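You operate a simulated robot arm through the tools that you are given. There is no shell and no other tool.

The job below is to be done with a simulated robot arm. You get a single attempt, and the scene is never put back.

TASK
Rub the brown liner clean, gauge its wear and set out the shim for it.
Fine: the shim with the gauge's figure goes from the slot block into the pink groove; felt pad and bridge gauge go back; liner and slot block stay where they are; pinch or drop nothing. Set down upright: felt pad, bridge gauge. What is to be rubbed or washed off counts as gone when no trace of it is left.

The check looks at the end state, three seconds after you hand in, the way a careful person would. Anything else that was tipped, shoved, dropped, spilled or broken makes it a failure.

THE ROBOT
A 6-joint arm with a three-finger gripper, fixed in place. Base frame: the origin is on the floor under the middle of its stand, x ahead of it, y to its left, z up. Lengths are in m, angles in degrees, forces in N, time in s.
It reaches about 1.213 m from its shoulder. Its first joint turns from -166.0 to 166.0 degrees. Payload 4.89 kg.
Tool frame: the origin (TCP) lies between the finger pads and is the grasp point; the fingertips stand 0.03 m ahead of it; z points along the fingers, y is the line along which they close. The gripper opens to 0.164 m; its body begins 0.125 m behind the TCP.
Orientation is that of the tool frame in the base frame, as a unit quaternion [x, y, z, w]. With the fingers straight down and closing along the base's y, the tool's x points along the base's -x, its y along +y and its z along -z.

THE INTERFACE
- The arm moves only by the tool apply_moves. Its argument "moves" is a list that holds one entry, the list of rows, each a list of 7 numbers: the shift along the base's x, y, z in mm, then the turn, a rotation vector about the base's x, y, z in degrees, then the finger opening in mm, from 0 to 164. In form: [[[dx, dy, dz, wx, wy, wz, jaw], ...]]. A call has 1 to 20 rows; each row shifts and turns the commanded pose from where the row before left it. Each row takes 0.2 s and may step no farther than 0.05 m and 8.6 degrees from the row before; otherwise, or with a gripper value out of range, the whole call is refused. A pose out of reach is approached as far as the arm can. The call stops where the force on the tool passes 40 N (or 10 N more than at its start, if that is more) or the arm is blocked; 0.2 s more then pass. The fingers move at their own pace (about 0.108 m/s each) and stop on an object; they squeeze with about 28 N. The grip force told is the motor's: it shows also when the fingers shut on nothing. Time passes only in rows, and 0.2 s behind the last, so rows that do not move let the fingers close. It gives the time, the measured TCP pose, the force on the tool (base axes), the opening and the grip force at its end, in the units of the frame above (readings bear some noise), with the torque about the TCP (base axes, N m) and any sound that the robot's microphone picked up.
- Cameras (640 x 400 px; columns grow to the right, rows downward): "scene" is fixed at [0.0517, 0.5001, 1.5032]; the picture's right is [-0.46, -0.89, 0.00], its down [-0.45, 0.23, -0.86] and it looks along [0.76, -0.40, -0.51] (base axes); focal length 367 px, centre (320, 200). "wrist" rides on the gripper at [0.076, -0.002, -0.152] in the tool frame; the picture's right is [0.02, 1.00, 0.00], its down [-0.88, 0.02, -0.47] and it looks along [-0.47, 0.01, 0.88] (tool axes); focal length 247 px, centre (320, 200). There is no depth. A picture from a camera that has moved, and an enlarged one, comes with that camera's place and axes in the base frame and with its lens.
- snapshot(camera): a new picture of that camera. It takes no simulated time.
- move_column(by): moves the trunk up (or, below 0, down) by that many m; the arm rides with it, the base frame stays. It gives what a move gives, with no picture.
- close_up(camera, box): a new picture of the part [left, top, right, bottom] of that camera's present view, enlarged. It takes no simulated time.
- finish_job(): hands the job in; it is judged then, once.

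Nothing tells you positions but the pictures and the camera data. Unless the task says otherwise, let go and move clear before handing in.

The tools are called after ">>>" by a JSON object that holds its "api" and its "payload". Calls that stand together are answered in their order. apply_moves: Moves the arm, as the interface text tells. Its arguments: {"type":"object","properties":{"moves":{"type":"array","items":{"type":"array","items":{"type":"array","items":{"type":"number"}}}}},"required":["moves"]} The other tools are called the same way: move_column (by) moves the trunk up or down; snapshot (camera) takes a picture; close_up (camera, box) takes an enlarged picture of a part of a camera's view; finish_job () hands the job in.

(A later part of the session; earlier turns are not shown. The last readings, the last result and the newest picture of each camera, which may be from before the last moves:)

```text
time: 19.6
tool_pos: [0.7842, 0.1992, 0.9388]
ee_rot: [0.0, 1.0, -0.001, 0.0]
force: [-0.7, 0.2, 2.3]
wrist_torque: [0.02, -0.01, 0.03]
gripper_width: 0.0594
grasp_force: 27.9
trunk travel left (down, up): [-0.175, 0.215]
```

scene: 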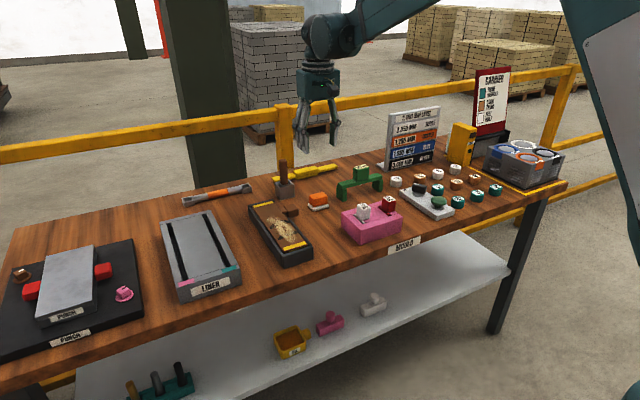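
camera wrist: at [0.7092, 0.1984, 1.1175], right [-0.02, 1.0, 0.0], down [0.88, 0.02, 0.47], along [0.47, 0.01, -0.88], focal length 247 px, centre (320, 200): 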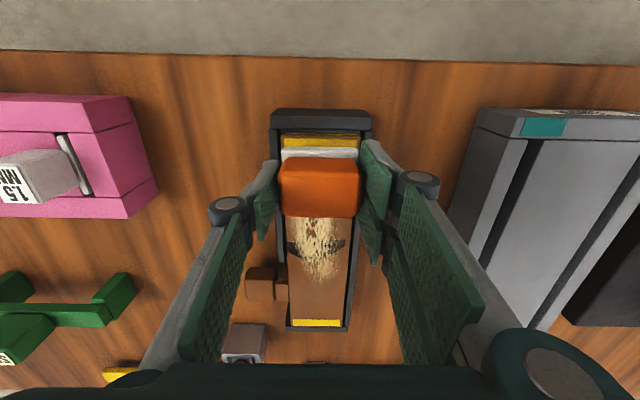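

Load is now about 2 N. I press down 0.5 mm and make a first stroke in the chevrons' +x direction.

>>> {"api": "apply_moves", "payload": {"moves": [[[0, 0, -0.5, 0, 0, 0, 40], [10, 0, 0, 0, 0, 0, 40], [10, 0, 0, 0, 0, 0, 40], [10, 0, 0, 0, 0, 0, 40], [10, 0, 0, 0, 0, 0, 40]]]}}

>>> {"api": "snapshot", "payload": {"camera": "wrist"}}

```text
time: 20.8
tool_pos: [0.8237, 0.199, 0.9391]
ee_rot: [-0.001, 1.0, 0.0, 0.001]
force: [-7.7, -0.2, 21.7]
wrist_torque: [0.05, 0.29, 0.02]
gripper_width: 0.0593
grasp_force: 28.0
trunk travel left (down, up): [-0.175, 0.215]
```

```text
taken
camera wrist: at [0.7491, 0.197, 1.0902], right [-0.02, 1.0, 0.0], down [0.88, 0.02, 0.47], along [0.47, 0.01, -0.88], focal length 247 px, centre (320, 200)
```

wrist: 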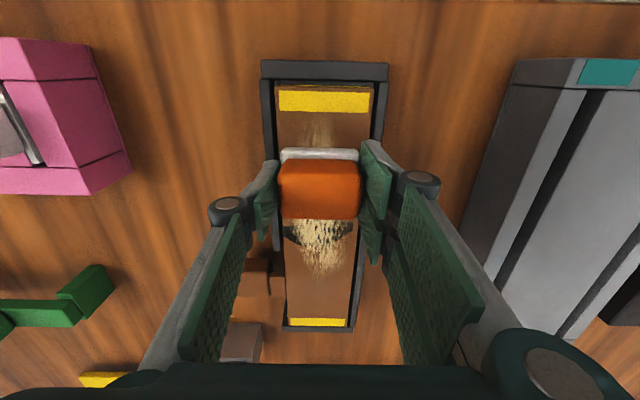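

The soil is fading behind the pad. I continue the stroke to the far end of the soiled area.

>>> {"api": "apply_moves", "payload": {"moves": [[[10, 0, 0, 0, 0, 0, 40], [10, 0, 0, 0, 0, 0, 40], [10, 0, 0, 0, 0, 0, 40], [10, 0, 0, 0, 0, 0, 40], [10, 0, 0, 0, 0, 0, 40], [10, 0, 0, 0, 0, 0, 40], [10, 0, 0, 0, 0, 0, 40], [10, 0, 0, 0, 0, 0, 40], [10, 0, 0, 0, 0, 0, 40], [10, 0, 0, 0, 0, 0, 40], [10, 0, 0, 0, 0, 0, 40], [10, 0, 0, 0, 0, 0, 40], [10, 0, 0, 0, 0, 0, 40], [5, 0, 0, 0, 0, 0, 40]]]}}

>>> {"api": "snapshot", "payload": {"camera": "wrist"}}

>>> {"api": "close_up", "payload": {"camera": "scene", "box": [235, 180, 335, 280]}}

```text
time: 23.8
tool_pos: [0.9613, 0.199, 0.938]
ee_rot: [0.0, 1.0, 0.0, 0.0]
force: [-2.5, 0.6, 7.2]
wrist_torque: [0.11, 0.05, 0.01]
gripper_width: 0.0592
grasp_force: 27.8
trunk travel left (down, up): [-0.175, 0.215]
```

```text
taken
camera wrist: at [0.885, 0.1977, 1.0902], right [-0.02, 1.0, 0.0], down [0.88, 0.02, 0.47], along [0.47, 0.01, -0.88], focal length 247 px, centre (320, 200)
```

wrist: 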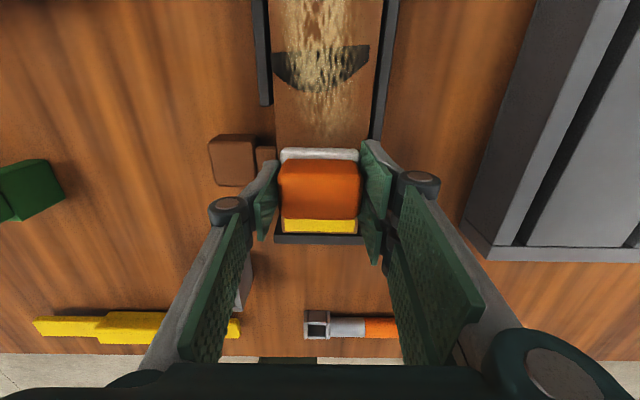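

```text
4.00 times, centred on (285, 230) of scene
camera zoom: at [0.0517, 0.5001, 1.5032], right [-0.46, -0.89, 0.0], down [-0.45, 0.23, -0.86], along [0.76, -0.4, -0.51], focal length 1468 px, centre (460, 80)
```

zoom: 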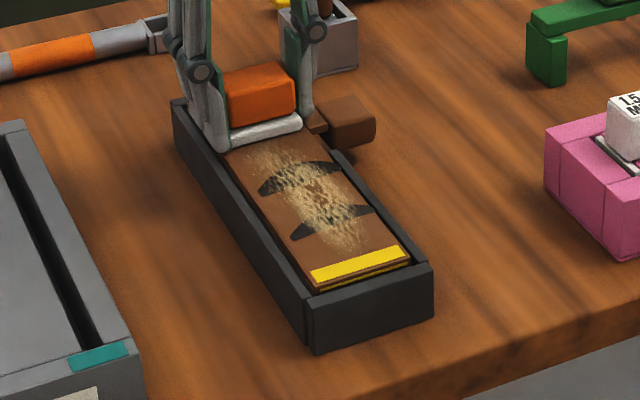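

One pass has thinned the soil, so more passes are needed. I lift, return and stroke again in +x.

>>> {"api": "apply_moves", "payload": {"moves": [[[0, 0, 10, 0, 0, 0, 40], [-44, 0, 0, 0, 0, 0, 40], [-44, 0, 0, 0, 0, 0, 40], [-44, 0, 0, 0, 0, 0, 40], [-44, 0, 0, 0, 0, 0, 40], [0, 0, -10, 0, 0, 0, 40], [0, 0, -0.3, 0, 0, 0, 40], [14, 0, 0, 0, 0, 0, 40], [14, 0, 0, 0, 0, 0, 40], [14, 0, 0, 0, 0, 0, 40], [14, 0, 0, 0, 0, 0, 40], [14, 0, 0, 0, 0, 0, 40], [14, 0, 0, 0, 0, 0, 40], [14, 0, 0, 0, 0, 0, 40], [14, 0, 0, 0, 0, 0, 40], [14, 0, 0, 0, 0, 0, 40], [14, 0, 0, 0, 0, 0, 40], [14, 0, 0, 0, 0, 0, 40], [14, 0, 0, 0, 0, 0, 40]]]}}

>>> {"api": "snapshot", "payload": {"camera": "wrist"}}

>>> {"api": "close_up", "payload": {"camera": "scene", "box": [235, 180, 335, 280]}}

```text
time: 27.8
tool_pos: [0.9521, 0.1991, 0.9386]
ee_rot: [0.0, 1.0, 0.0, 0.0]
force: [-4.0, -0.3, 12.5]
wrist_torque: [0.07, 0.15, 0.0]
gripper_width: 0.0593
grasp_force: 27.9
trunk travel left (down, up): [-0.175, 0.215]
```

```text
taken
camera wrist: at [0.8767, 0.1972, 1.0901], right [-0.02, 1.0, 0.0], down [0.88, 0.02, 0.47], along [0.47, 0.01, -0.88], focal length 247 px, centre (320, 200)
```

wrist: 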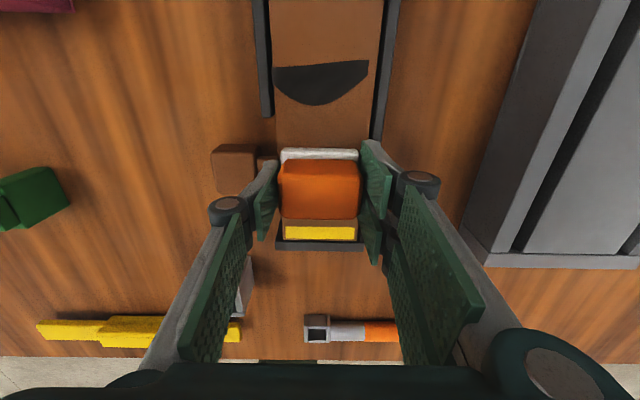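

```text
4.00 times, centred on (285, 230) of scene
camera zoom: at [0.0517, 0.5001, 1.5032], right [-0.46, -0.89, 0.0], down [-0.45, 0.23, -0.86], along [0.76, -0.4, -0.51], focal length 1468 px, centre (460, 80)
```

zoom: 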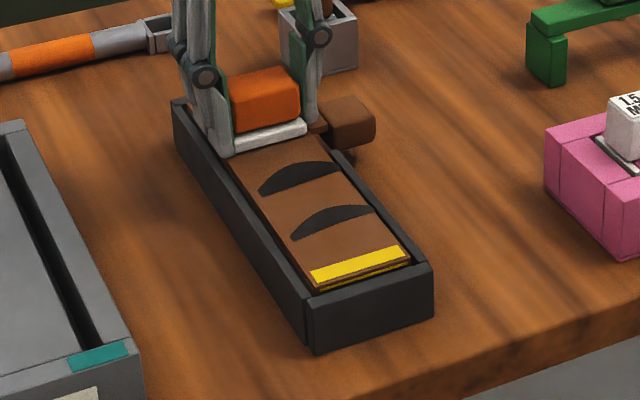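

The liner now looks clean, showing two dark crescents. I lift the pad and check for leftover traces.

>>> {"api": "apply_moves", "payload": {"moves": [[[0, 0, 20, 0, 0, 0, 40], [0, 0, 40, 0, 0, 0, 40], [-20, -20, 40, 0, 0, 0, 40], [-40, -20, 20, 0, 0, 0, 40], [-40, -20, 0, 0, 0, 0, 40], [-40, -20, 0, 0, 0, 0, 40], [-40, -20, 0, 0, 0, 0, 40]]]}}

>>> {"api": "snapshot", "payload": {"camera": "wrist"}}

>>> {"api": "close_up", "payload": {"camera": "scene", "box": [240, 195, 320, 270]}}

>>> {"api": "close_up", "payload": {"camera": "wrist", "box": [310, 120, 450, 260]}}

```text
time: 29.4
tool_pos: [0.7731, 0.1001, 1.0595]
ee_rot: [0.0, 1.0, 0.0, 0.001]
force: [1.7, 0.6, -2.1]
wrist_torque: [-0.09, 0.19, 0.02]
gripper_width: 0.0594
grasp_force: 27.5
trunk travel left (down, up): [-0.175, 0.215]
```

```text
taken
camera wrist: at [0.6974, 0.0997, 1.2117], right [-0.02, 1.0, 0.0], down [0.88, 0.02, 0.47], along [0.47, 0.01, -0.88], focal length 247 px, centre (320, 200)
```

wrist: 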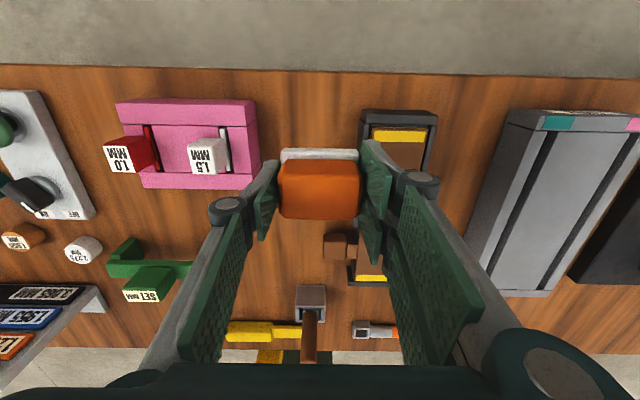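

```text
5.33 times, centred on (280, 232) of scene
camera zoom: at [0.0517, 0.5001, 1.5032], right [-0.46, -0.89, 0.0], down [-0.45, 0.23, -0.86], along [0.76, -0.4, -0.51], focal length 1958 px, centre (533, 27)
```

zoom: 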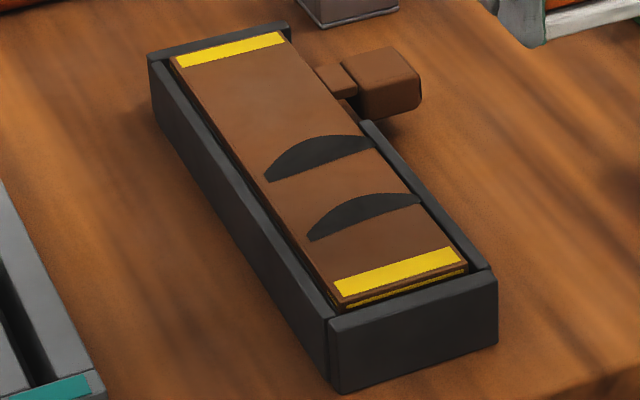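

```text
2.86 times, centred on (380, 190) of wrist
camera zoom: at [0.6974, 0.0997, 1.2117], right [-0.02, 1.0, 0.0], down [0.88, 0.02, 0.47], along [0.47, 0.01, -0.88], focal length 706 px, centre (149, 229)
```

zoom: 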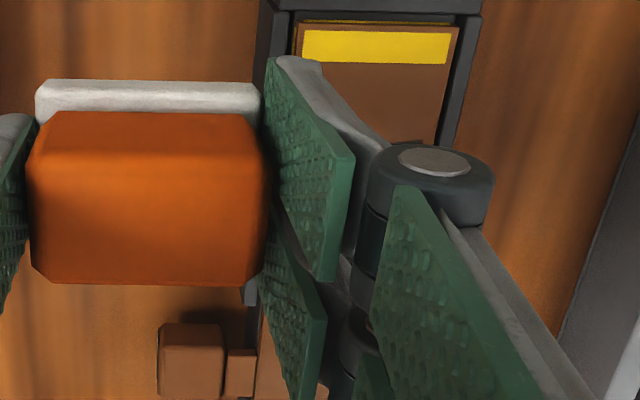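

The scene view shows no trace left, but I make two more strokes slightly offset to each side for safety.

>>> {"api": "apply_moves", "payload": {"moves": [[[5, 47, 0, 0, 0, 0, 40], [5, 47, 0, 0, 0, 0, 40], [0, 0, -40, 0, 0, 0, 40], [0, 0, -40, 0, 0, 0, 40], [0, 0, -30, 0, 0, 0, 40], [0, 0, -9.7, 0, 0, 0, 40], [14, 0, 0, 0, 0, 0, 40], [14, 0, 0, 0, 0, 0, 40], [14, 0, 0, 0, 0, 0, 40], [14, 0, 0, 0, 0, 0, 40], [14, 0, 0, 0, 0, 0, 40], [14, 0, 0, 0, 0, 0, 40], [14, 0, 0, 0, 0, 0, 40], [14, 0, 0, 0, 0, 0, 40], [14, 0, 0, 0, 0, 0, 40], [14, 0, 0, 0, 0, 0, 40], [14, 0, 0, 0, 0, 0, 40], [14, 0, 0, 0, 0, 0, 40]]]}}

>>> {"api": "apply_moves", "payload": {"moves": [[[0, 0, 10, 0, 0, 0, 40], [-42, 3, 0, 0, 0, 0, 40], [-42, 3, 0, 0, 0, 0, 40], [-42, 3, 0, 0, 0, 0, 40], [-42, 3, 0, 0, 0, 0, 40], [0, 0, -10, 0, 0, 0, 40], [14, 0, 0, 0, 0, 0, 40], [14, 0, 0, 0, 0, 0, 40], [14, 0, 0, 0, 0, 0, 40], [14, 0, 0, 0, 0, 0, 40], [14, 0, 0, 0, 0, 0, 40], [14, 0, 0, 0, 0, 0, 40], [14, 0, 0, 0, 0, 0, 40], [14, 0, 0, 0, 0, 0, 40], [14, 0, 0, 0, 0, 0, 40], [14, 0, 0, 0, 0, 0, 40], [14, 0, 0, 0, 0, 0, 40], [14, 0, 0, 0, 0, 0, 40]]]}}

```text
time: 33.2
tool_pos: [0.9488, 0.1935, 0.9399]
ee_rot: [0.0, 1.0, 0.0, 0.0]
force: [-1.3, -0.5, 0.0]
wrist_torque: [-0.01, -0.06, 0.0]
gripper_width: 0.0595
grasp_force: 28.3
trunk travel left (down, up): [-0.175, 0.215]
```

```text
time: 37.0
tool_pos: [0.9491, 0.2045, 0.9385]
ee_rot: [0.0, 1.0, 0.0, 0.0]
force: [0.2, -0.1, -0.3]
wrist_torque: [-0.02, -0.02, -0.01]
gripper_width: 0.0594
grasp_force: 27.9
trunk travel left (down, up): [-0.175, 0.215]
```

Those strokes ran with hardly any load, since the pad seems to have crept up slightly in the grip. I repeat them with a bit more press.

>>> {"api": "apply_moves", "payload": {"moves": [[[0, 0, 10, 0, 0, 0, 40], [-42, 0, 0, 0, 0, 0, 40], [-42, 0, 0, 0, 0, 0, 40], [-42, 0, 0, 0, 0, 0, 40], [-42, 0, 0, 0, 0, 0, 40], [0, 0, -10, 0, 0, 0, 40], [0, 0, -0.6, 0, 0, 0, 40], [0, 0, 0, 0, 0, 0, 40]]]}}

```text
time: 38.8
tool_pos: [0.779, 0.2048, 0.9386]
ee_rot: [0.0, 1.0, 0.0, 0.0]
force: [-5.8, 1.3, 13.5]
wrist_torque: [0.01, 0.19, -0.02]
gripper_width: 0.0595
grasp_force: 28.4
trunk travel left (down, up): [-0.175, 0.215]
```

>>> {"api": "apply_moves", "payload": {"moves": [[[14, 0, 0, 0, 0, 0, 40], [14, 0, 0, 0, 0, 0, 40], [14, 0, 0, 0, 0, 0, 40], [14, 0, 0, 0, 0, 0, 40], [14, 0, 0, 0, 0, 0, 40], [14, 0, 0, 0, 0, 0, 40], [14, 0, -0.2, 0, 0, 0, 40], [14, 0, 0, 0, 0, 0, 40], [14, 0, 0, 0, 0, 0, 40], [14, 0, -0.2, 0, 0, 0, 40], [14, 0, 0, 0, 0, 0, 40], [14, 0, 0, 0, 0, 0, 40]]]}}

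>>> {"api": "apply_moves", "payload": {"moves": [[[0, 0, 10, 0, 0, 0, 40], [-42, -3, 0, 0, 0, 0, 40], [-42, -3, 0, 0, 0, 0, 40], [-42, -3, 0, 0, 0, 0, 40], [-42, -3, 0, 0, 0, 0, 40], [0, 0, -10, 0, 0, 0, 40], [0, 0, -0.2, 0, 0, 0, 40], [14, 0, 0, 0, 0, 0, 40], [14, 0, 0, 0, 0, 0, 40], [14, 0, 0, 0, 0, 0, 40], [14, 0, 0, 0, 0, 0, 40], [14, 0, 0, 0, 0, 0, 40], [14, 0, -0.2, 0, 0, 0, 40], [14, 0, 0, 0, 0, 0, 40], [14, 0, 0, 0, 0, 0, 40], [14, 0, 0, 0, 0, 0, 40], [14, 0, 0, 0, 0, 0, 40], [14, 0, 0, 0, 0, 0, 40], [14, 0, 0, 0, 0, 0, 40]]]}}

>>> {"api": "close_up", "payload": {"camera": "scene", "box": [240, 195, 320, 270]}}

>>> {"api": "snapshot", "payload": {"camera": "wrist"}}

```text
time: 41.4
tool_pos: [0.9496, 0.207, 0.9383]
ee_rot: [0.0, 1.0, 0.0, 0.0]
force: [-3.1, -1.2, 8.8]
wrist_torque: [0.06, 0.09, 0.0]
gripper_width: 0.0599
grasp_force: 28.4
trunk travel left (down, up): [-0.175, 0.215]
```

```text
time: 45.4
tool_pos: [0.9496, 0.1942, 0.9374]
ee_rot: [0.0, 1.0, 0.0, -0.001]
force: [-6.4, -0.5, 16.1]
wrist_torque: [0.01, 0.2, 0.02]
gripper_width: 0.0592
grasp_force: 28.0
trunk travel left (down, up): [-0.175, 0.215]
```

```text
5.33 times, centred on (280, 232) of scene
camera zoom: at [0.0517, 0.5001, 1.5032], right [-0.46, -0.89, 0.0], down [-0.45, 0.23, -0.86], along [0.76, -0.4, -0.51], focal length 1958 px, centre (533, 27)
```

zoom: 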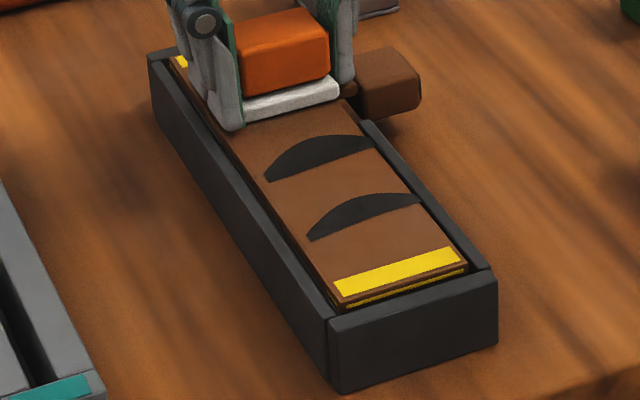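

```text
taken
camera wrist: at [0.8747, 0.192, 1.0895], right [-0.02, 1.0, 0.0], down [0.88, 0.02, 0.47], along [0.47, 0.01, -0.88], focal length 247 px, centre (320, 200)
```

wrist: 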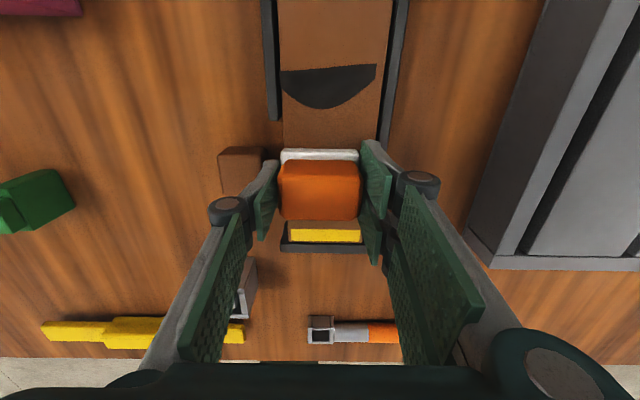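

The liner is clean from both views. Now I carry the felt pad back to its starting place.

>>> {"api": "apply_moves", "payload": {"moves": [[[0, 0, 20, 0, 0, 0, 40], [0, 0, 40, 0, 0, 0, 40], [0, 0, 30, 0, 0, 0, 40], [8, -44, 0, 0, 0, 0, 40], [8, -44, 0, 0, 0, 0, 40], [8, -44, 0, 0, 0, 0, 40], [8, -44, 0, 0, 0, 0, 40], [0, 0, -40, 0, 0, 0, 40], [0, 0, -40, 0, 0, 0, 40], [0, 0, -30, 0, 0, 0, 40], [0, 0, -10, 0, 0, 0, 40], [0, 0, 0, 0, 0, 0, 40]]]}}

>>> {"api": "snapshot", "payload": {"camera": "wrist"}}

>>> {"api": "close_up", "payload": {"camera": "scene", "box": [280, 140, 360, 220]}}

```text
time: 48.0
tool_pos: [0.9816, 0.0167, 0.9061]
ee_rot: [0.001, 1.0, 0.0, 0.0]
force: [0.3, -0.3, -0.8]
wrist_torque: [0.0, 0.03, -0.01]
gripper_width: 0.0592
grasp_force: 27.3
trunk travel left (down, up): [-0.175, 0.215]
```

```text
taken
camera wrist: at [0.9069, 0.0159, 1.058], right [-0.02, 1.0, 0.0], down [0.88, 0.02, 0.47], along [0.47, 0.01, -0.88], focal length 247 px, centre (320, 200)
```

wrist: 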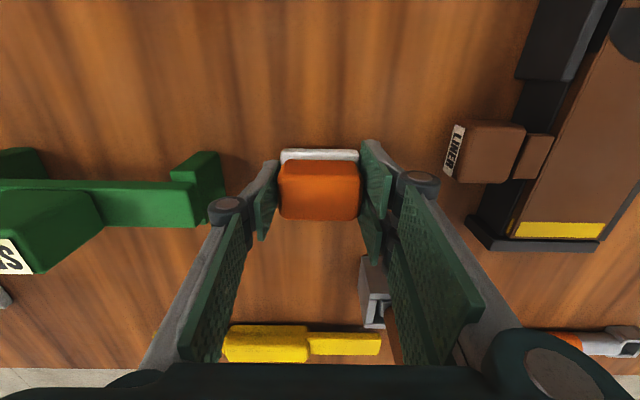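

```text
5.00 times, centred on (320, 180) of scene
camera zoom: at [0.0517, 0.5001, 1.5032], right [-0.46, -0.89, 0.0], down [-0.45, 0.23, -0.86], along [0.76, -0.4, -0.51], focal length 1835 px, centre (320, 300)
```

zoom: 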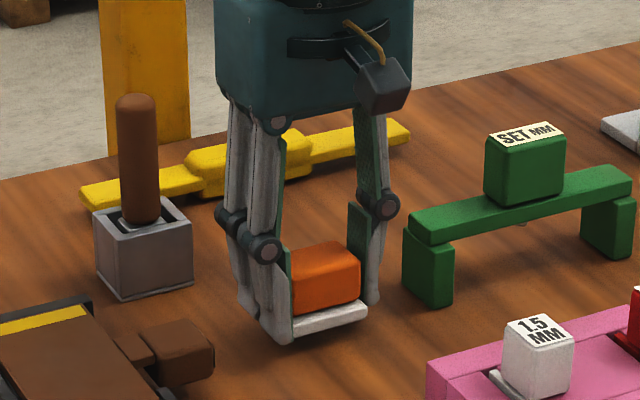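

The pad hovers about a centimetre above its home. I lower it gently to contact.

>>> {"api": "apply_moves", "payload": {"moves": [[[0, 1, -3, 0, 0, 0, 40], [0, 0, -3, 0, 0, 0, 40], [0, 0, -2, 0, 0, 0, 40], [0, 0, -1, 0, 0, 0, 40], [0, 0, 0, 0, 0, 0, 40]]]}}

>>> {"api": "apply_moves", "payload": {"moves": [[[0, 0, -1, 0, 0, 0, 40], [0, 0, 0, 0, 0, 0, 40]]]}}

>>> {"api": "apply_moves", "payload": {"moves": [[[0, 0, -1, 0, 0, 0, 40], [0, 0, 0, 0, 0, 0, 40]]]}}

```text
time: 49.2
tool_pos: [0.9823, 0.0176, 0.8977]
ee_rot: [0.0, 1.0, 0.0, 0.0]
force: [-0.1, -0.9, -0.7]
wrist_torque: [-0.01, 0.01, 0.02]
gripper_width: 0.0595
grasp_force: 28.1
trunk travel left (down, up): [-0.175, 0.215]
```

```text
time: 49.8
tool_pos: [0.9815, 0.0168, 0.8969]
ee_rot: [0.0, 1.0, 0.0, 0.0]
force: [-0.1, 0.5, -1.1]
wrist_torque: [0.0, 0.0, 0.0]
gripper_width: 0.0592
grasp_force: 28.2
trunk travel left (down, up): [-0.175, 0.215]
```

```text
time: 50.4
tool_pos: [0.9818, 0.0188, 0.8948]
ee_rot: [-0.001, 1.0, 0.0, 0.0]
force: [-0.9, -0.9, -0.2]
wrist_torque: [0.02, 0.01, 0.03]
gripper_width: 0.0593
grasp_force: 28.2
trunk travel left (down, up): [-0.175, 0.215]
```

>>> {"api": "apply_moves", "payload": {"moves": [[[0, 0, -1, 0, 0, 0, 40], [0, 0, 0, 0, 0, 0, 40]]]}}

>>> {"api": "close_up", "payload": {"camera": "scene", "box": [300, 180, 340, 215]}}

```text
time: 51.0
tool_pos: [0.9809, 0.0184, 0.8938]
ee_rot: [0.0, 1.0, 0.0, 0.0]
force: [-0.1, 0.7, 0.1]
wrist_torque: [0.01, -0.05, -0.02]
gripper_width: 0.0594
grasp_force: 28.2
trunk travel left (down, up): [-0.175, 0.215]
```

```text
11.43 times, centred on (320, 198) of scene
camera zoom: at [0.0517, 0.5001, 1.5032], right [-0.46, -0.89, 0.0], down [-0.45, 0.23, -0.86], along [0.76, -0.4, -0.51], focal length 4195 px, centre (320, 229)
```

zoom: 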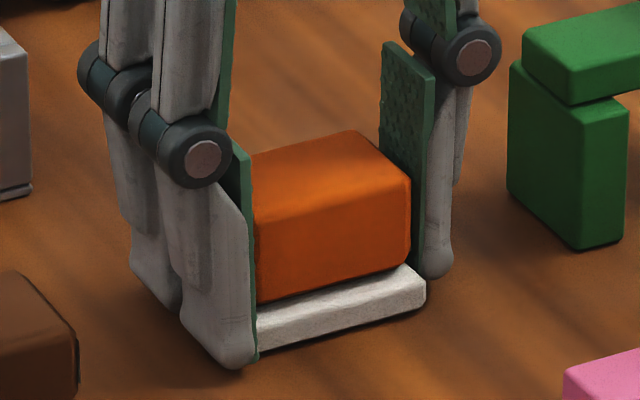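

The pad is within a millimetre of the table. One more small step down.

>>> {"api": "apply_moves", "payload": {"moves": [[[0, 0, -0.7, 0, 0, 0, 40], [0, 0, 0, 0, 0, 0, 40]]]}}

```text
time: 51.6
tool_pos: [0.9817, 0.0186, 0.8956]
ee_rot: [0.0, 1.0, -0.001, 0.0]
force: [-0.9, 1.3, 6.1]
wrist_torque: [0.17, -0.06, -0.03]
gripper_width: 0.0594
grasp_force: 28.2
trunk travel left (down, up): [-0.175, 0.215]
```

The pad rests on the table with a light load, so I open the fingers and rise clear.

>>> {"api": "apply_moves", "payload": {"moves": [[[0, 0, 0.3, 0, 0, 0, 64], [0, 0, 0, 0, 0, 0, 75], [0, 0, 0, 0, 0, 0, 90], [0, 0, 0, 0, 0, 0, 90], [0, 0, 25, 0, 0, 0, 90], [0, 0, 40, 0, 0, 0, 90], [0, 0, 40, 0, 0, 0, 90], [0, 0, 40, 0, 0, 0, 90], [0, 0, 30, 0, 0, 0, 90]]]}}

>>> {"api": "snapshot", "payload": {"camera": "wrist"}}

>>> {"api": "close_up", "payload": {"camera": "scene", "box": [300, 180, 340, 215]}}

>>> {"api": "close_up", "payload": {"camera": "scene", "box": [240, 195, 320, 270]}}

```text
time: 53.6
tool_pos: [0.9818, 0.0191, 1.0716]
ee_rot: [0.0, 1.0, -0.001, 0.0]
force: [1.0, 0.1, -0.3]
wrist_torque: [0.02, 0.0, -0.02]
gripper_width: 0.0902
grasp_force: 0.0
trunk travel left (down, up): [-0.175, 0.215]
```

```text
taken
camera wrist: at [0.9064, 0.0168, 1.2225], right [-0.02, 1.0, 0.0], down [0.88, 0.02, 0.47], along [0.47, 0.01, -0.88], focal length 247 px, centre (320, 200)
```

wrist: 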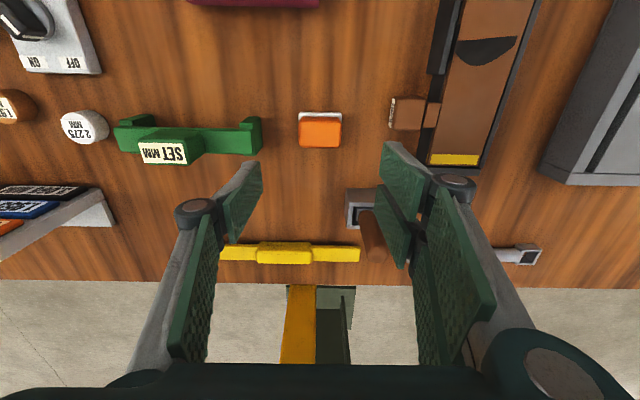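

```text
11.43 times, centred on (320, 198) of scene
camera zoom: at [0.0517, 0.5001, 1.5032], right [-0.46, -0.89, 0.0], down [-0.45, 0.23, -0.86], along [0.76, -0.4, -0.51], focal length 4195 px, centre (320, 229)
```

zoom: 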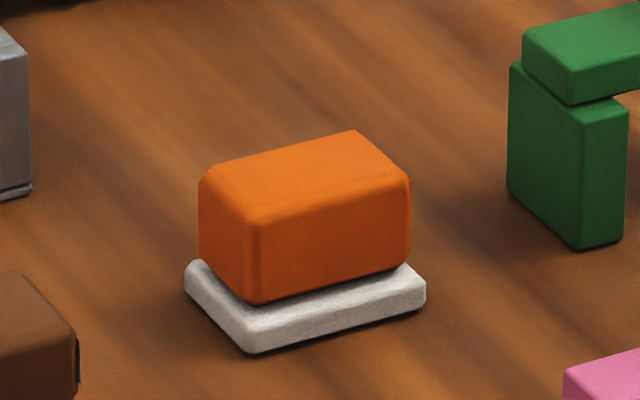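

```text
5.33 times, centred on (280, 232) of scene
camera zoom: at [0.0517, 0.5001, 1.5032], right [-0.46, -0.89, 0.0], down [-0.45, 0.23, -0.86], along [0.76, -0.4, -0.51], focal length 1958 px, centre (533, 27)
```

zoom: 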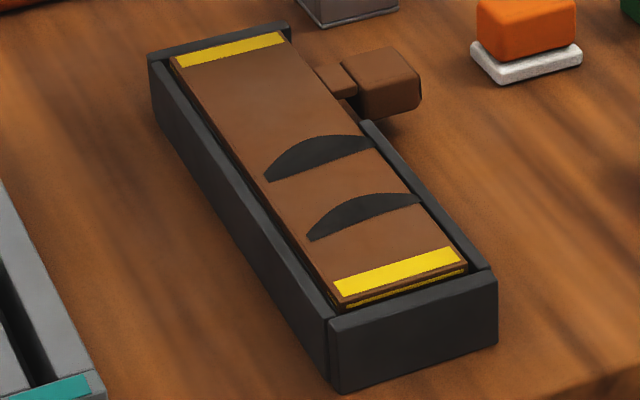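

The felt pad is back in place and upright. I move over the liner with the fingers wide to study its cleaned surface.

>>> {"api": "apply_moves", "payload": {"moves": [[[-30, 30, 10, 0, 0, 0, 110], [-30, 30, 0, 0, 0, 0, 130], [-30, 30, 0, 0, 0, 0, 164], [-30, 30, 0, 0, 0, 0, 164], [-30, 30, 0, 0, 0, 0, 164], [-30, 30, 0, 0, 0, 0, 164], [-10, 0, 0, 0, 0, 0, 164]]]}}

>>> {"api": "close_up", "payload": {"camera": "wrist", "box": [240, 60, 400, 240]}}

>>> {"api": "snapshot", "payload": {"camera": "wrist"}}

```text
time: 55.2
tool_pos: [0.7921, 0.1995, 1.0803]
ee_rot: [0.0, 1.0, 0.0, -0.001]
force: [0.2, 0.6, -0.3]
wrist_torque: [0.01, 0.01, 0.03]
gripper_width: 0.164
grasp_force: 0.1
trunk travel left (down, up): [-0.175, 0.215]
```

```text
2.22 times, centred on (320, 150) of wrist
camera zoom: at [0.7168, 0.1976, 1.2325], right [-0.02, 1.0, 0.0], down [0.88, 0.02, 0.47], along [0.47, 0.01, -0.88], focal length 549 px, centre (320, 311)
```

zoom: 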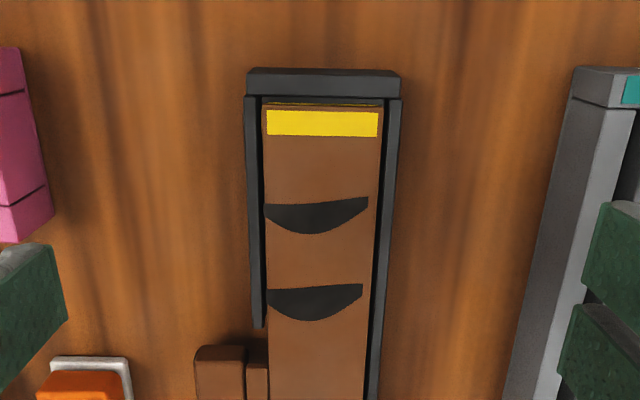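

```text
taken
camera wrist: at [0.7168, 0.1976, 1.2325], right [-0.02, 1.0, 0.0], down [0.88, 0.02, 0.47], along [0.47, 0.01, -0.88], focal length 247 px, centre (320, 200)
```

wrist: 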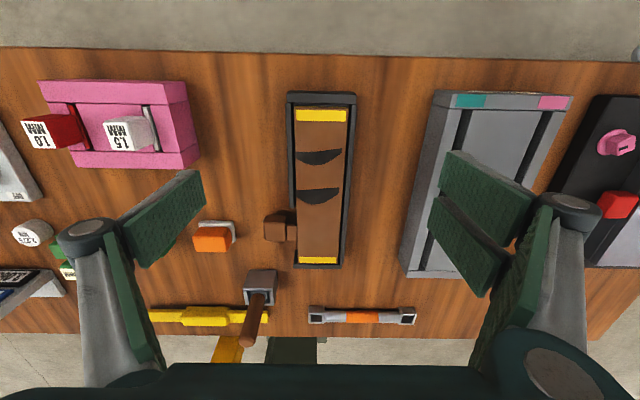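

The liner surface is clean, with two dark crescents centred near x 0.857. I now study the bridge gauge closely, including the probe under its beam, to decide how it should stand.

>>> {"api": "close_up", "payload": {"camera": "scene", "box": [335, 160, 387, 204]}}

>>> {"api": "close_up", "payload": {"camera": "scene", "box": [350, 172, 376, 194]}}

>>> {"api": "close_up", "payload": {"camera": "scene", "box": [384, 105, 444, 175]}}

>>> {"api": "close_up", "payload": {"camera": "scene", "box": [260, 320, 400, 365]}}

```text
9.09 times, centred on (361, 182) of scene
camera zoom: at [0.0517, 0.5001, 1.5032], right [-0.46, -0.89, 0.0], down [-0.45, 0.23, -0.86], along [0.76, -0.4, -0.51], focal length 3337 px, centre (-53, 364)
```

zoom: 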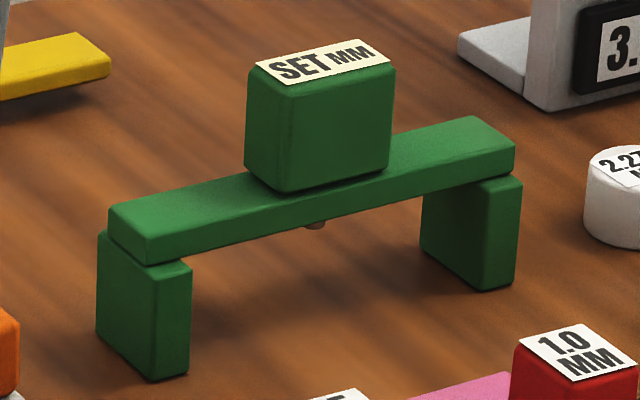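

```text
16.00 times, centred on (363, 183) of scene
camera zoom: at [0.0517, 0.5001, 1.5032], right [-0.46, -0.89, 0.0], down [-0.45, 0.23, -0.86], along [0.76, -0.4, -0.51], focal length 5873 px, centre (-368, 472)
```

zoom: 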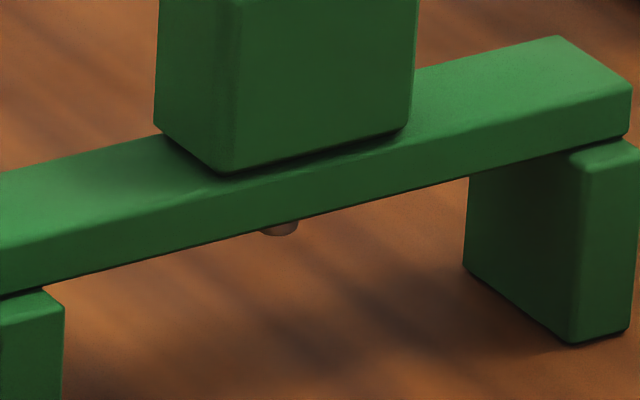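

```text
5.71 times, centred on (414, 140) of scene
camera zoom: at [0.0517, 0.5001, 1.5032], right [-0.46, -0.89, 0.0], down [-0.45, 0.23, -0.86], along [0.76, -0.4, -0.51], focal length 2098 px, centre (-217, 543)
```

zoom: 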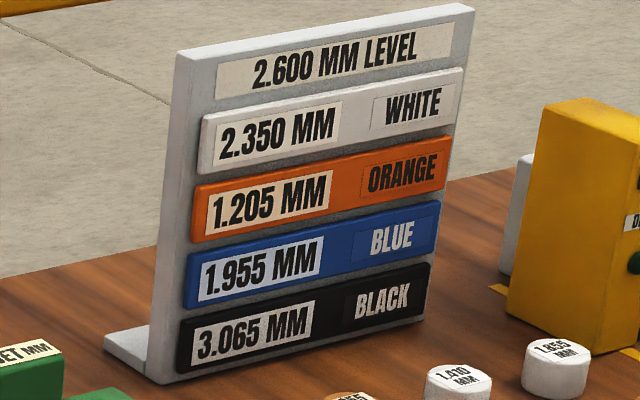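

```text
4.57 times, centred on (330, 342) of scene
camera zoom: at [0.0517, 0.5001, 1.5032], right [-0.46, -0.89, 0.0], down [-0.45, 0.23, -0.86], along [0.76, -0.4, -0.51], focal length 1678 px, centre (274, -451)
```

zoom: 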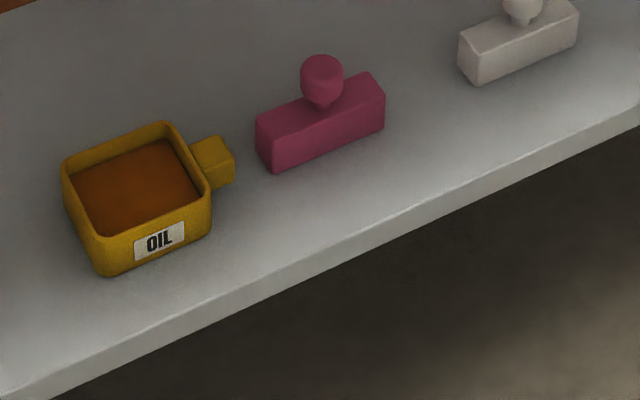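

The stylus under the beam sticks down about 10 mm, and the legs are about as tall as the liner. I move over the gauge to fix its position before gripping its top block.

>>> {"api": "apply_moves", "payload": {"moves": [[[21, -39, 0, 0, 0, 0, 140], [21, -39, 0, 0, 0, 0, 120], [21, -39, 0, 0, 0, 0, 100], [21, -39, 0, 0, 0, 0, 100], [21, -39, 0, 0, 0, 0, 100], [21, -39, 0, 0, 0, 0, 100], [21, -39, 0, 0, 0, 0, 100], [21, -39, 0, 0, 0, 0, 100], [25, -37, 0, 0, 0, 0, 100]]]}}

>>> {"api": "snapshot", "payload": {"camera": "wrist"}}

>>> {"api": "close_up", "payload": {"camera": "wrist", "box": [240, 80, 400, 200]}}

>>> {"api": "close_up", "payload": {"camera": "scene", "box": [320, 110, 400, 210]}}

```text
time: 57.2
tool_pos: [0.982, -0.1517, 1.0786]
ee_rot: [0.0, 1.0, 0.0, 0.0]
force: [-1.0, 1.2, 0.8]
wrist_torque: [-0.2, -0.13, -0.02]
gripper_width: 0.0998
grasp_force: 0.0
trunk travel left (down, up): [-0.175, 0.215]
```

```text
taken
camera wrist: at [0.9071, -0.1524, 1.2302], right [-0.02, 1.0, 0.0], down [0.88, 0.02, 0.47], along [0.47, 0.01, -0.88], focal length 247 px, centre (320, 200)
```

wrist: 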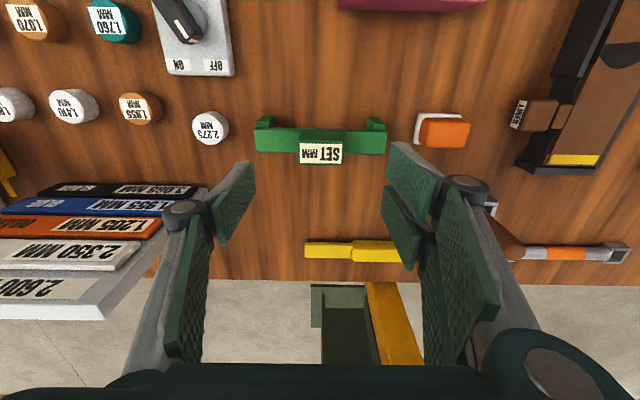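

```text
3.33 times, centred on (320, 140) of wrist
camera zoom: at [0.9071, -0.1524, 1.2302], right [-0.02, 1.0, 0.0], down [0.88, 0.02, 0.47], along [0.47, 0.01, -0.88], focal length 823 px, centre (320, 400)
```

zoom: 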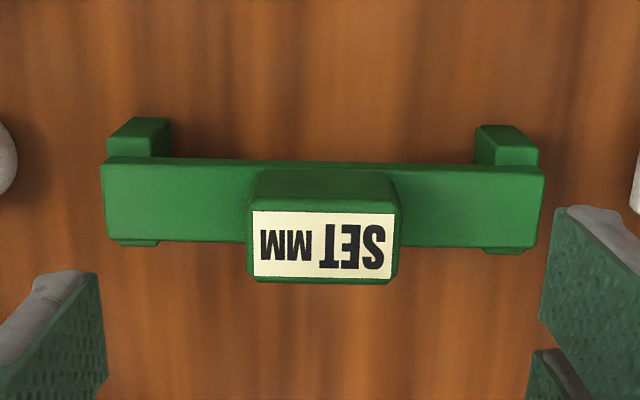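

```text
4.00 times, centred on (360, 160) of scene
camera zoom: at [0.0517, 0.5001, 1.5032], right [-0.46, -0.89, 0.0], down [-0.45, 0.23, -0.86], along [0.76, -0.4, -0.51], focal length 1468 px, centre (160, 360)
```

zoom: 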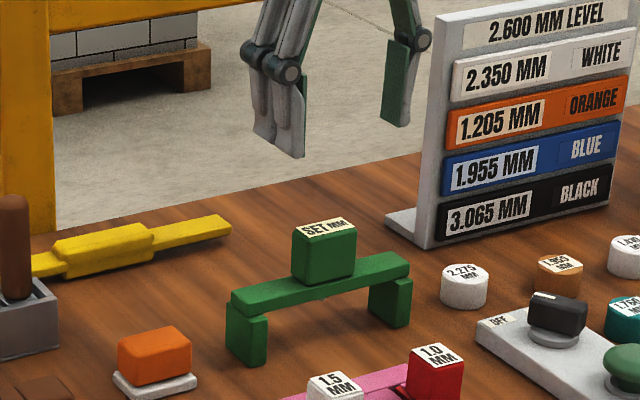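

The gauge's block centre is near (0.991, −0.150), aligned with the base axes, and about 50 mm wide. I go down to hold the block above the beam.

>>> {"api": "apply_moves", "payload": {"moves": [[[9, 2, -40, 0, 0, 0, 100], [0, 0, -40, 0, 0, 0, 100], [0, 0, -25, 0, 0, 0, 100], [0, 0, 0, 0, 0, 0, 100]]]}}

>>> {"api": "snapshot", "payload": {"camera": "wrist"}}

>>> {"api": "close_up", "payload": {"camera": "scene", "box": [325, 140, 395, 210]}}

```text
time: 58.2
tool_pos: [0.9947, -0.1501, 0.9725]
ee_rot: [0.0, 1.0, 0.0, 0.0]
force: [0.9, 1.1, -0.6]
wrist_torque: [-0.02, 0.1, -0.03]
gripper_width: 0.0999
grasp_force: 0.0
trunk travel left (down, up): [-0.175, 0.215]
```

```text
taken
camera wrist: at [0.9197, -0.1514, 1.1242], right [-0.02, 1.0, 0.0], down [0.88, 0.02, 0.47], along [0.47, 0.01, -0.88], focal length 247 px, centre (320, 200)
```

wrist: 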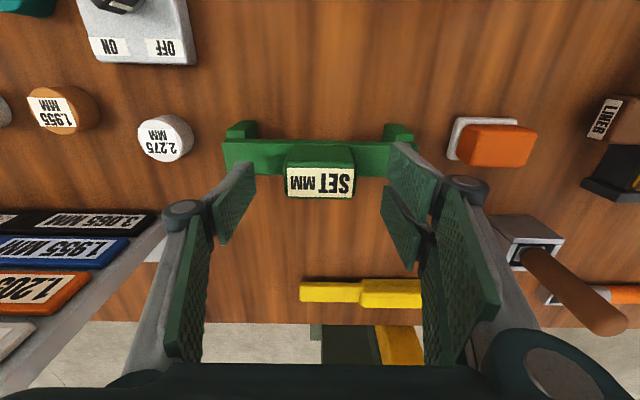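

```text
5.71 times, centred on (360, 175) of scene
camera zoom: at [0.0517, 0.5001, 1.5032], right [-0.46, -0.89, 0.0], down [-0.45, 0.23, -0.86], along [0.76, -0.4, -0.51], focal length 2098 px, centre (91, 343)
```

zoom: 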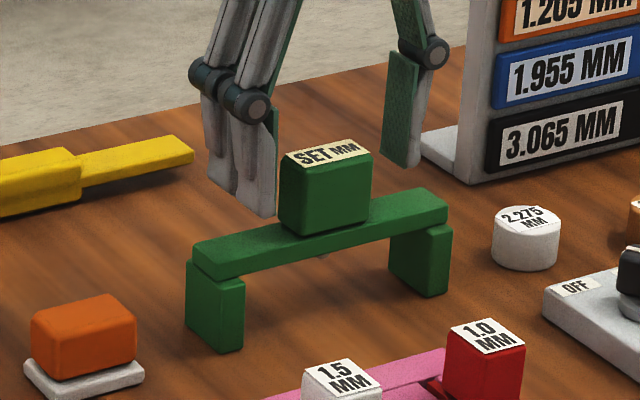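

The block sits between the fingers. I lower 20 mm more and close on it.

>>> {"api": "apply_moves", "payload": {"moves": [[[-2, 0, -12, 0, 0, 0, 100], [0, 0, -8, 0, 0, 0, 100], [0, 0, 0, 0, 0, 0, 80], [0, 0, 0, 0, 0, 0, 60], [0, 0, 0, 0, 0, 0, 40], [0, 0, 0, 0, 0, 0, 35], [0, 0, 0, 0, 0, 0, 35]]]}}

>>> {"api": "snapshot", "payload": {"camera": "wrist"}}

>>> {"api": "close_up", "payload": {"camera": "scene", "box": [325, 140, 395, 210]}}

```text
time: 59.8
tool_pos: [0.9924, -0.1487, 0.9555]
ee_rot: [0.0, 1.0, 0.0, 0.0]
force: [-2.2, -0.2, 0.0]
wrist_torque: [-0.03, 0.04, 0.01]
gripper_width: 0.0518
grasp_force: 28.0
trunk travel left (down, up): [-0.175, 0.215]
```

```text
taken
camera wrist: at [0.9173, -0.1508, 1.1067], right [-0.02, 1.0, 0.0], down [0.88, 0.02, 0.47], along [0.47, 0.01, -0.88], focal length 247 px, centre (320, 200)
```

wrist: 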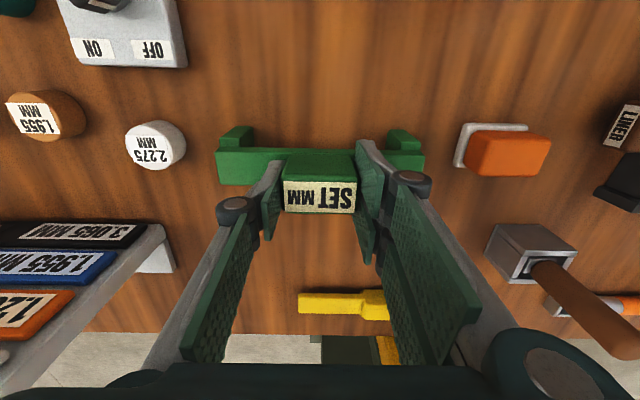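

```text
5.71 times, centred on (360, 175) of scene
camera zoom: at [0.0517, 0.5001, 1.5032], right [-0.46, -0.89, 0.0], down [-0.45, 0.23, -0.86], along [0.76, -0.4, -0.51], focal length 2098 px, centre (91, 343)
```

zoom: 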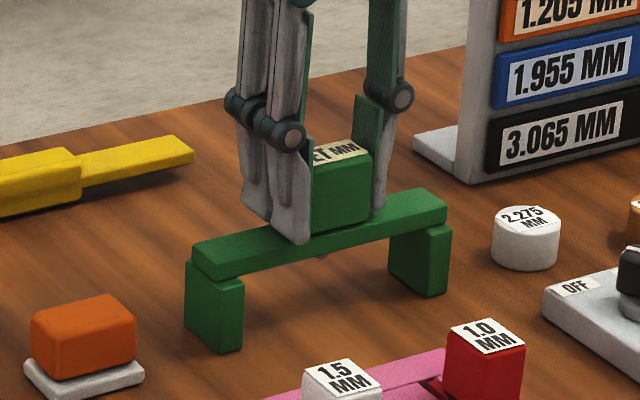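

The gauge is held at 52 mm. I lift it and carry it over the liner, centring it on the crescents at about (0.857, 0.197), still across the tray.

>>> {"api": "apply_moves", "payload": {"moves": [[[0, 0, 15, 0, 0, 0, 35], [0, 0, 35, 0, 0, 0, 35], [0, 0, 40, 0, 0, 0, 35], [0, 0, 30, 0, 0, 0, 35], [-15, 38, 0, 0, 0, 0, 35], [-15, 39, 0, 0, 0, 0, 35], [-15, 39, 0, 0, 0, 0, 35], [-15, 39, 0, 0, 0, 0, 35], [-15, 39, 0, 0, 0, 0, 35], [-15, 39, 0, 0, 0, 0, 35], [-15, 38, 0, 0, 0, 0, 35], [-15, 38, 0, 0, 0, 0, 35], [-14, 38, 0, 0, 0, 0, 35], [0, 0, 0, 0, 0, 0, 35]]]}}

>>> {"api": "snapshot", "payload": {"camera": "wrist"}}

>>> {"api": "close_up", "payload": {"camera": "scene", "box": [215, 140, 345, 280]}}

```text
time: 62.8
tool_pos: [0.8588, 0.2004, 1.0754]
ee_rot: [0.001, 1.0, 0.0, 0.0]
force: [0.3, 0.1, -2.7]
wrist_torque: [-0.09, -0.01, -0.03]
gripper_width: 0.0518
grasp_force: 27.7
trunk travel left (down, up): [-0.175, 0.215]
```

```text
taken
camera wrist: at [0.7833, 0.1984, 1.2265], right [-0.02, 1.0, 0.0], down [0.88, 0.02, 0.47], along [0.47, 0.01, -0.88], focal length 247 px, centre (320, 200)
```

wrist: 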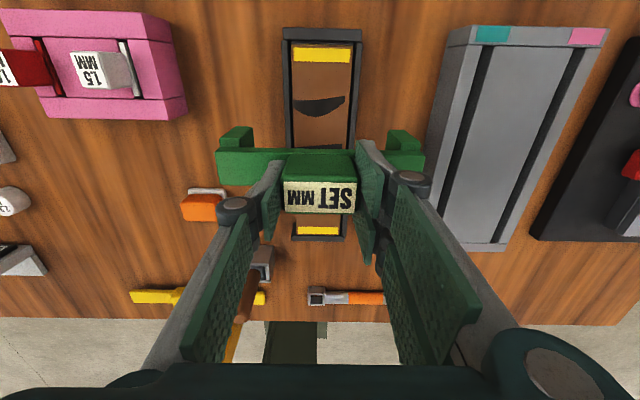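

```text
2.86 times, centred on (280, 210) of scene
camera zoom: at [0.0517, 0.5001, 1.5032], right [-0.46, -0.89, 0.0], down [-0.45, 0.23, -0.86], along [0.76, -0.4, -0.51], focal length 1049 px, centre (434, 171)
```

zoom: 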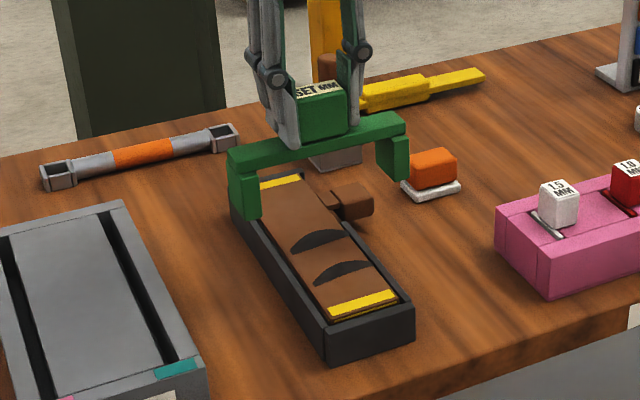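

The gauge hangs over the tray with a leg on each side. I lower it to about 60 mm above its table height and check clearances.

>>> {"api": "apply_moves", "payload": {"moves": [[[0, -2, -30, 0, 0, 0, 35], [0, 0, -30, 0, 0, 0, 35], [0, 0, 0, 0, 0, 0, 35]]]}}

>>> {"api": "snapshot", "payload": {"camera": "wrist"}}

>>> {"api": "close_up", "payload": {"camera": "scene", "box": [235, 170, 325, 270]}}

```text
time: 63.6
tool_pos: [0.8588, 0.1945, 1.0154]
ee_rot: [0.0, 1.0, 0.001, 0.0]
force: [0.4, 0.4, -3.7]
wrist_torque: [0.0, 0.06, 0.02]
gripper_width: 0.0517
grasp_force: 28.3
trunk travel left (down, up): [-0.175, 0.215]
```

```text
taken
camera wrist: at [0.7842, 0.1942, 1.1669], right [-0.02, 1.0, 0.0], down [0.88, 0.02, 0.47], along [0.47, 0.01, -0.88], focal length 247 px, centre (320, 200)
```

wrist: 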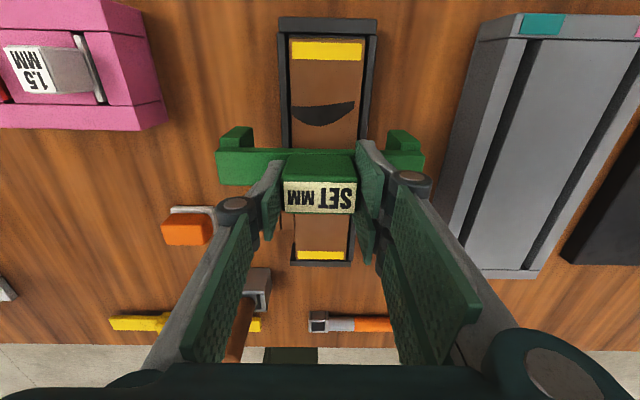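

```text
4.00 times, centred on (280, 220) of scene
camera zoom: at [0.0517, 0.5001, 1.5032], right [-0.46, -0.89, 0.0], down [-0.45, 0.23, -0.86], along [0.76, -0.4, -0.51], focal length 1468 px, centre (480, 120)
```

zoom: 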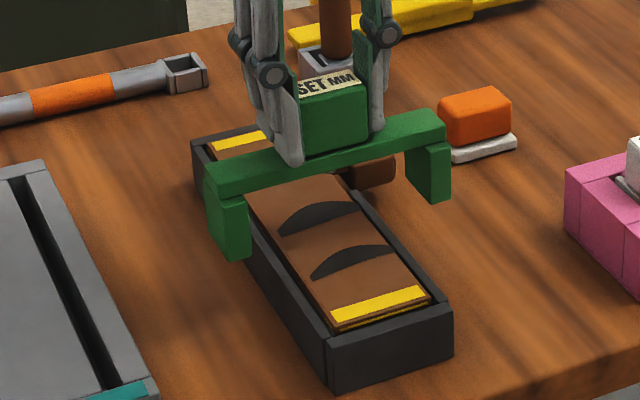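

Clearances on both sides look even. I lower another 40 mm, then go gently.

>>> {"api": "apply_moves", "payload": {"moves": [[[0, 2, -20, 0, 0, 0, 35], [0, 0, -15, 0, 0, 0, 35], [0, 0, -5, 0, 0, 0, 35], [0, 0, 0, 0, 0, 0, 35]]]}}

>>> {"api": "close_up", "payload": {"camera": "scene", "box": [240, 190, 320, 260]}}

```text
time: 64.6
tool_pos: [0.8593, 0.1974, 0.9743]
ee_rot: [0.0, 1.0, -0.001, 0.0]
force: [0.9, 0.3, -4.4]
wrist_torque: [0.01, 0.02, 0.02]
gripper_width: 0.0519
grasp_force: 28.1
trunk travel left (down, up): [-0.175, 0.215]
```

```text
5.71 times, centred on (280, 225) of scene
camera zoom: at [0.0517, 0.5001, 1.5032], right [-0.46, -0.89, 0.0], down [-0.45, 0.23, -0.86], along [0.76, -0.4, -0.51], focal length 2098 px, centre (549, 57)
```

zoom: 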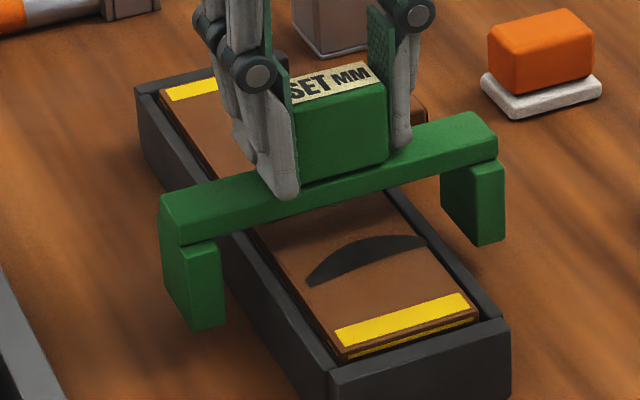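

Feet are about 20 mm above the table now. I continue down in small steps, watching the force.

>>> {"api": "apply_moves", "payload": {"moves": [[[0, 0, -3, 0, 0, 0, 35], [0, 0, -3, 0, 0, 0, 35], [0, 0, 0, 0, 0, 0, 35]]]}}

>>> {"api": "apply_moves", "payload": {"moves": [[[0, 0, -2, 0, 0, 0, 35], [0, 0, -1, 0, 0, 0, 35], [0, 0, 0, 0, 0, 0, 35]]]}}

>>> {"api": "apply_moves", "payload": {"moves": [[[0, 0, -1, 0, 0, 0, 35], [0, 0, -1, 0, 0, 0, 35], [0, 0, 0, 0, 0, 0, 35]]]}}

```text
time: 65.4
tool_pos: [0.8575, 0.197, 0.9682]
ee_rot: [0.0, 1.0, 0.0, 0.0]
force: [-0.3, -0.7, -3.3]
wrist_torque: [0.0, 0.01, -0.02]
gripper_width: 0.0515
grasp_force: 28.1
trunk travel left (down, up): [-0.175, 0.215]
```

```text
time: 66.2
tool_pos: [0.8574, 0.198, 0.9638]
ee_rot: [0.0, 1.0, 0.0, 0.0]
force: [0.1, 0.1, -3.4]
wrist_torque: [0.01, -0.02, 0.02]
gripper_width: 0.0517
grasp_force: 28.4
trunk travel left (down, up): [-0.175, 0.215]
```

```text
time: 67.0
tool_pos: [0.8584, 0.1973, 0.9629]
ee_rot: [0.0, 1.0, 0.0, 0.0]
force: [-0.3, -0.5, -3.4]
wrist_torque: [0.01, -0.02, 0.01]
gripper_width: 0.0517
grasp_force: 28.2
trunk travel left (down, up): [-0.175, 0.215]
```

No contact yet at 9 mm above table height. I keep going 1 mm at a time.

>>> {"api": "apply_moves", "payload": {"moves": [[[0, 0, -1, 0, 0, 0, 35], [0, 0, -1, 0, 0, 0, 35], [0, 0, 0, 0, 0, 0, 35]]]}}

>>> {"api": "apply_moves", "payload": {"moves": [[[0, 0, -1, 0, 0, 0, 35], [0, 0, -1, 0, 0, 0, 35], [0, 0, 0, 0, 0, 0, 35]]]}}

>>> {"api": "close_up", "payload": {"camera": "scene", "box": [240, 190, 320, 260]}}

```text
time: 67.8
tool_pos: [0.8589, 0.1972, 0.9621]
ee_rot: [0.0, 1.0, 0.0, 0.0]
force: [-0.2, -0.7, -3.5]
wrist_torque: [0.0, -0.02, 0.01]
gripper_width: 0.0519
grasp_force: 28.6
trunk travel left (down, up): [-0.175, 0.215]
```

```text
time: 68.6
tool_pos: [0.8585, 0.1981, 0.9599]
ee_rot: [0.0, 1.0, 0.001, 0.0]
force: [-0.6, 0.4, -3.7]
wrist_torque: [0.0, 0.02, 0.02]
gripper_width: 0.0516
grasp_force: 28.2
trunk travel left (down, up): [-0.175, 0.215]
```

```text
5.71 times, centred on (280, 225) of scene
camera zoom: at [0.0517, 0.5001, 1.5032], right [-0.46, -0.89, 0.0], down [-0.45, 0.23, -0.86], along [0.76, -0.4, -0.51], focal length 2098 px, centre (549, 57)
```

zoom: 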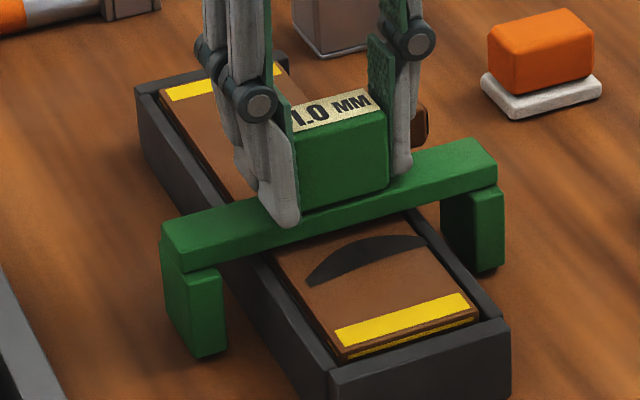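

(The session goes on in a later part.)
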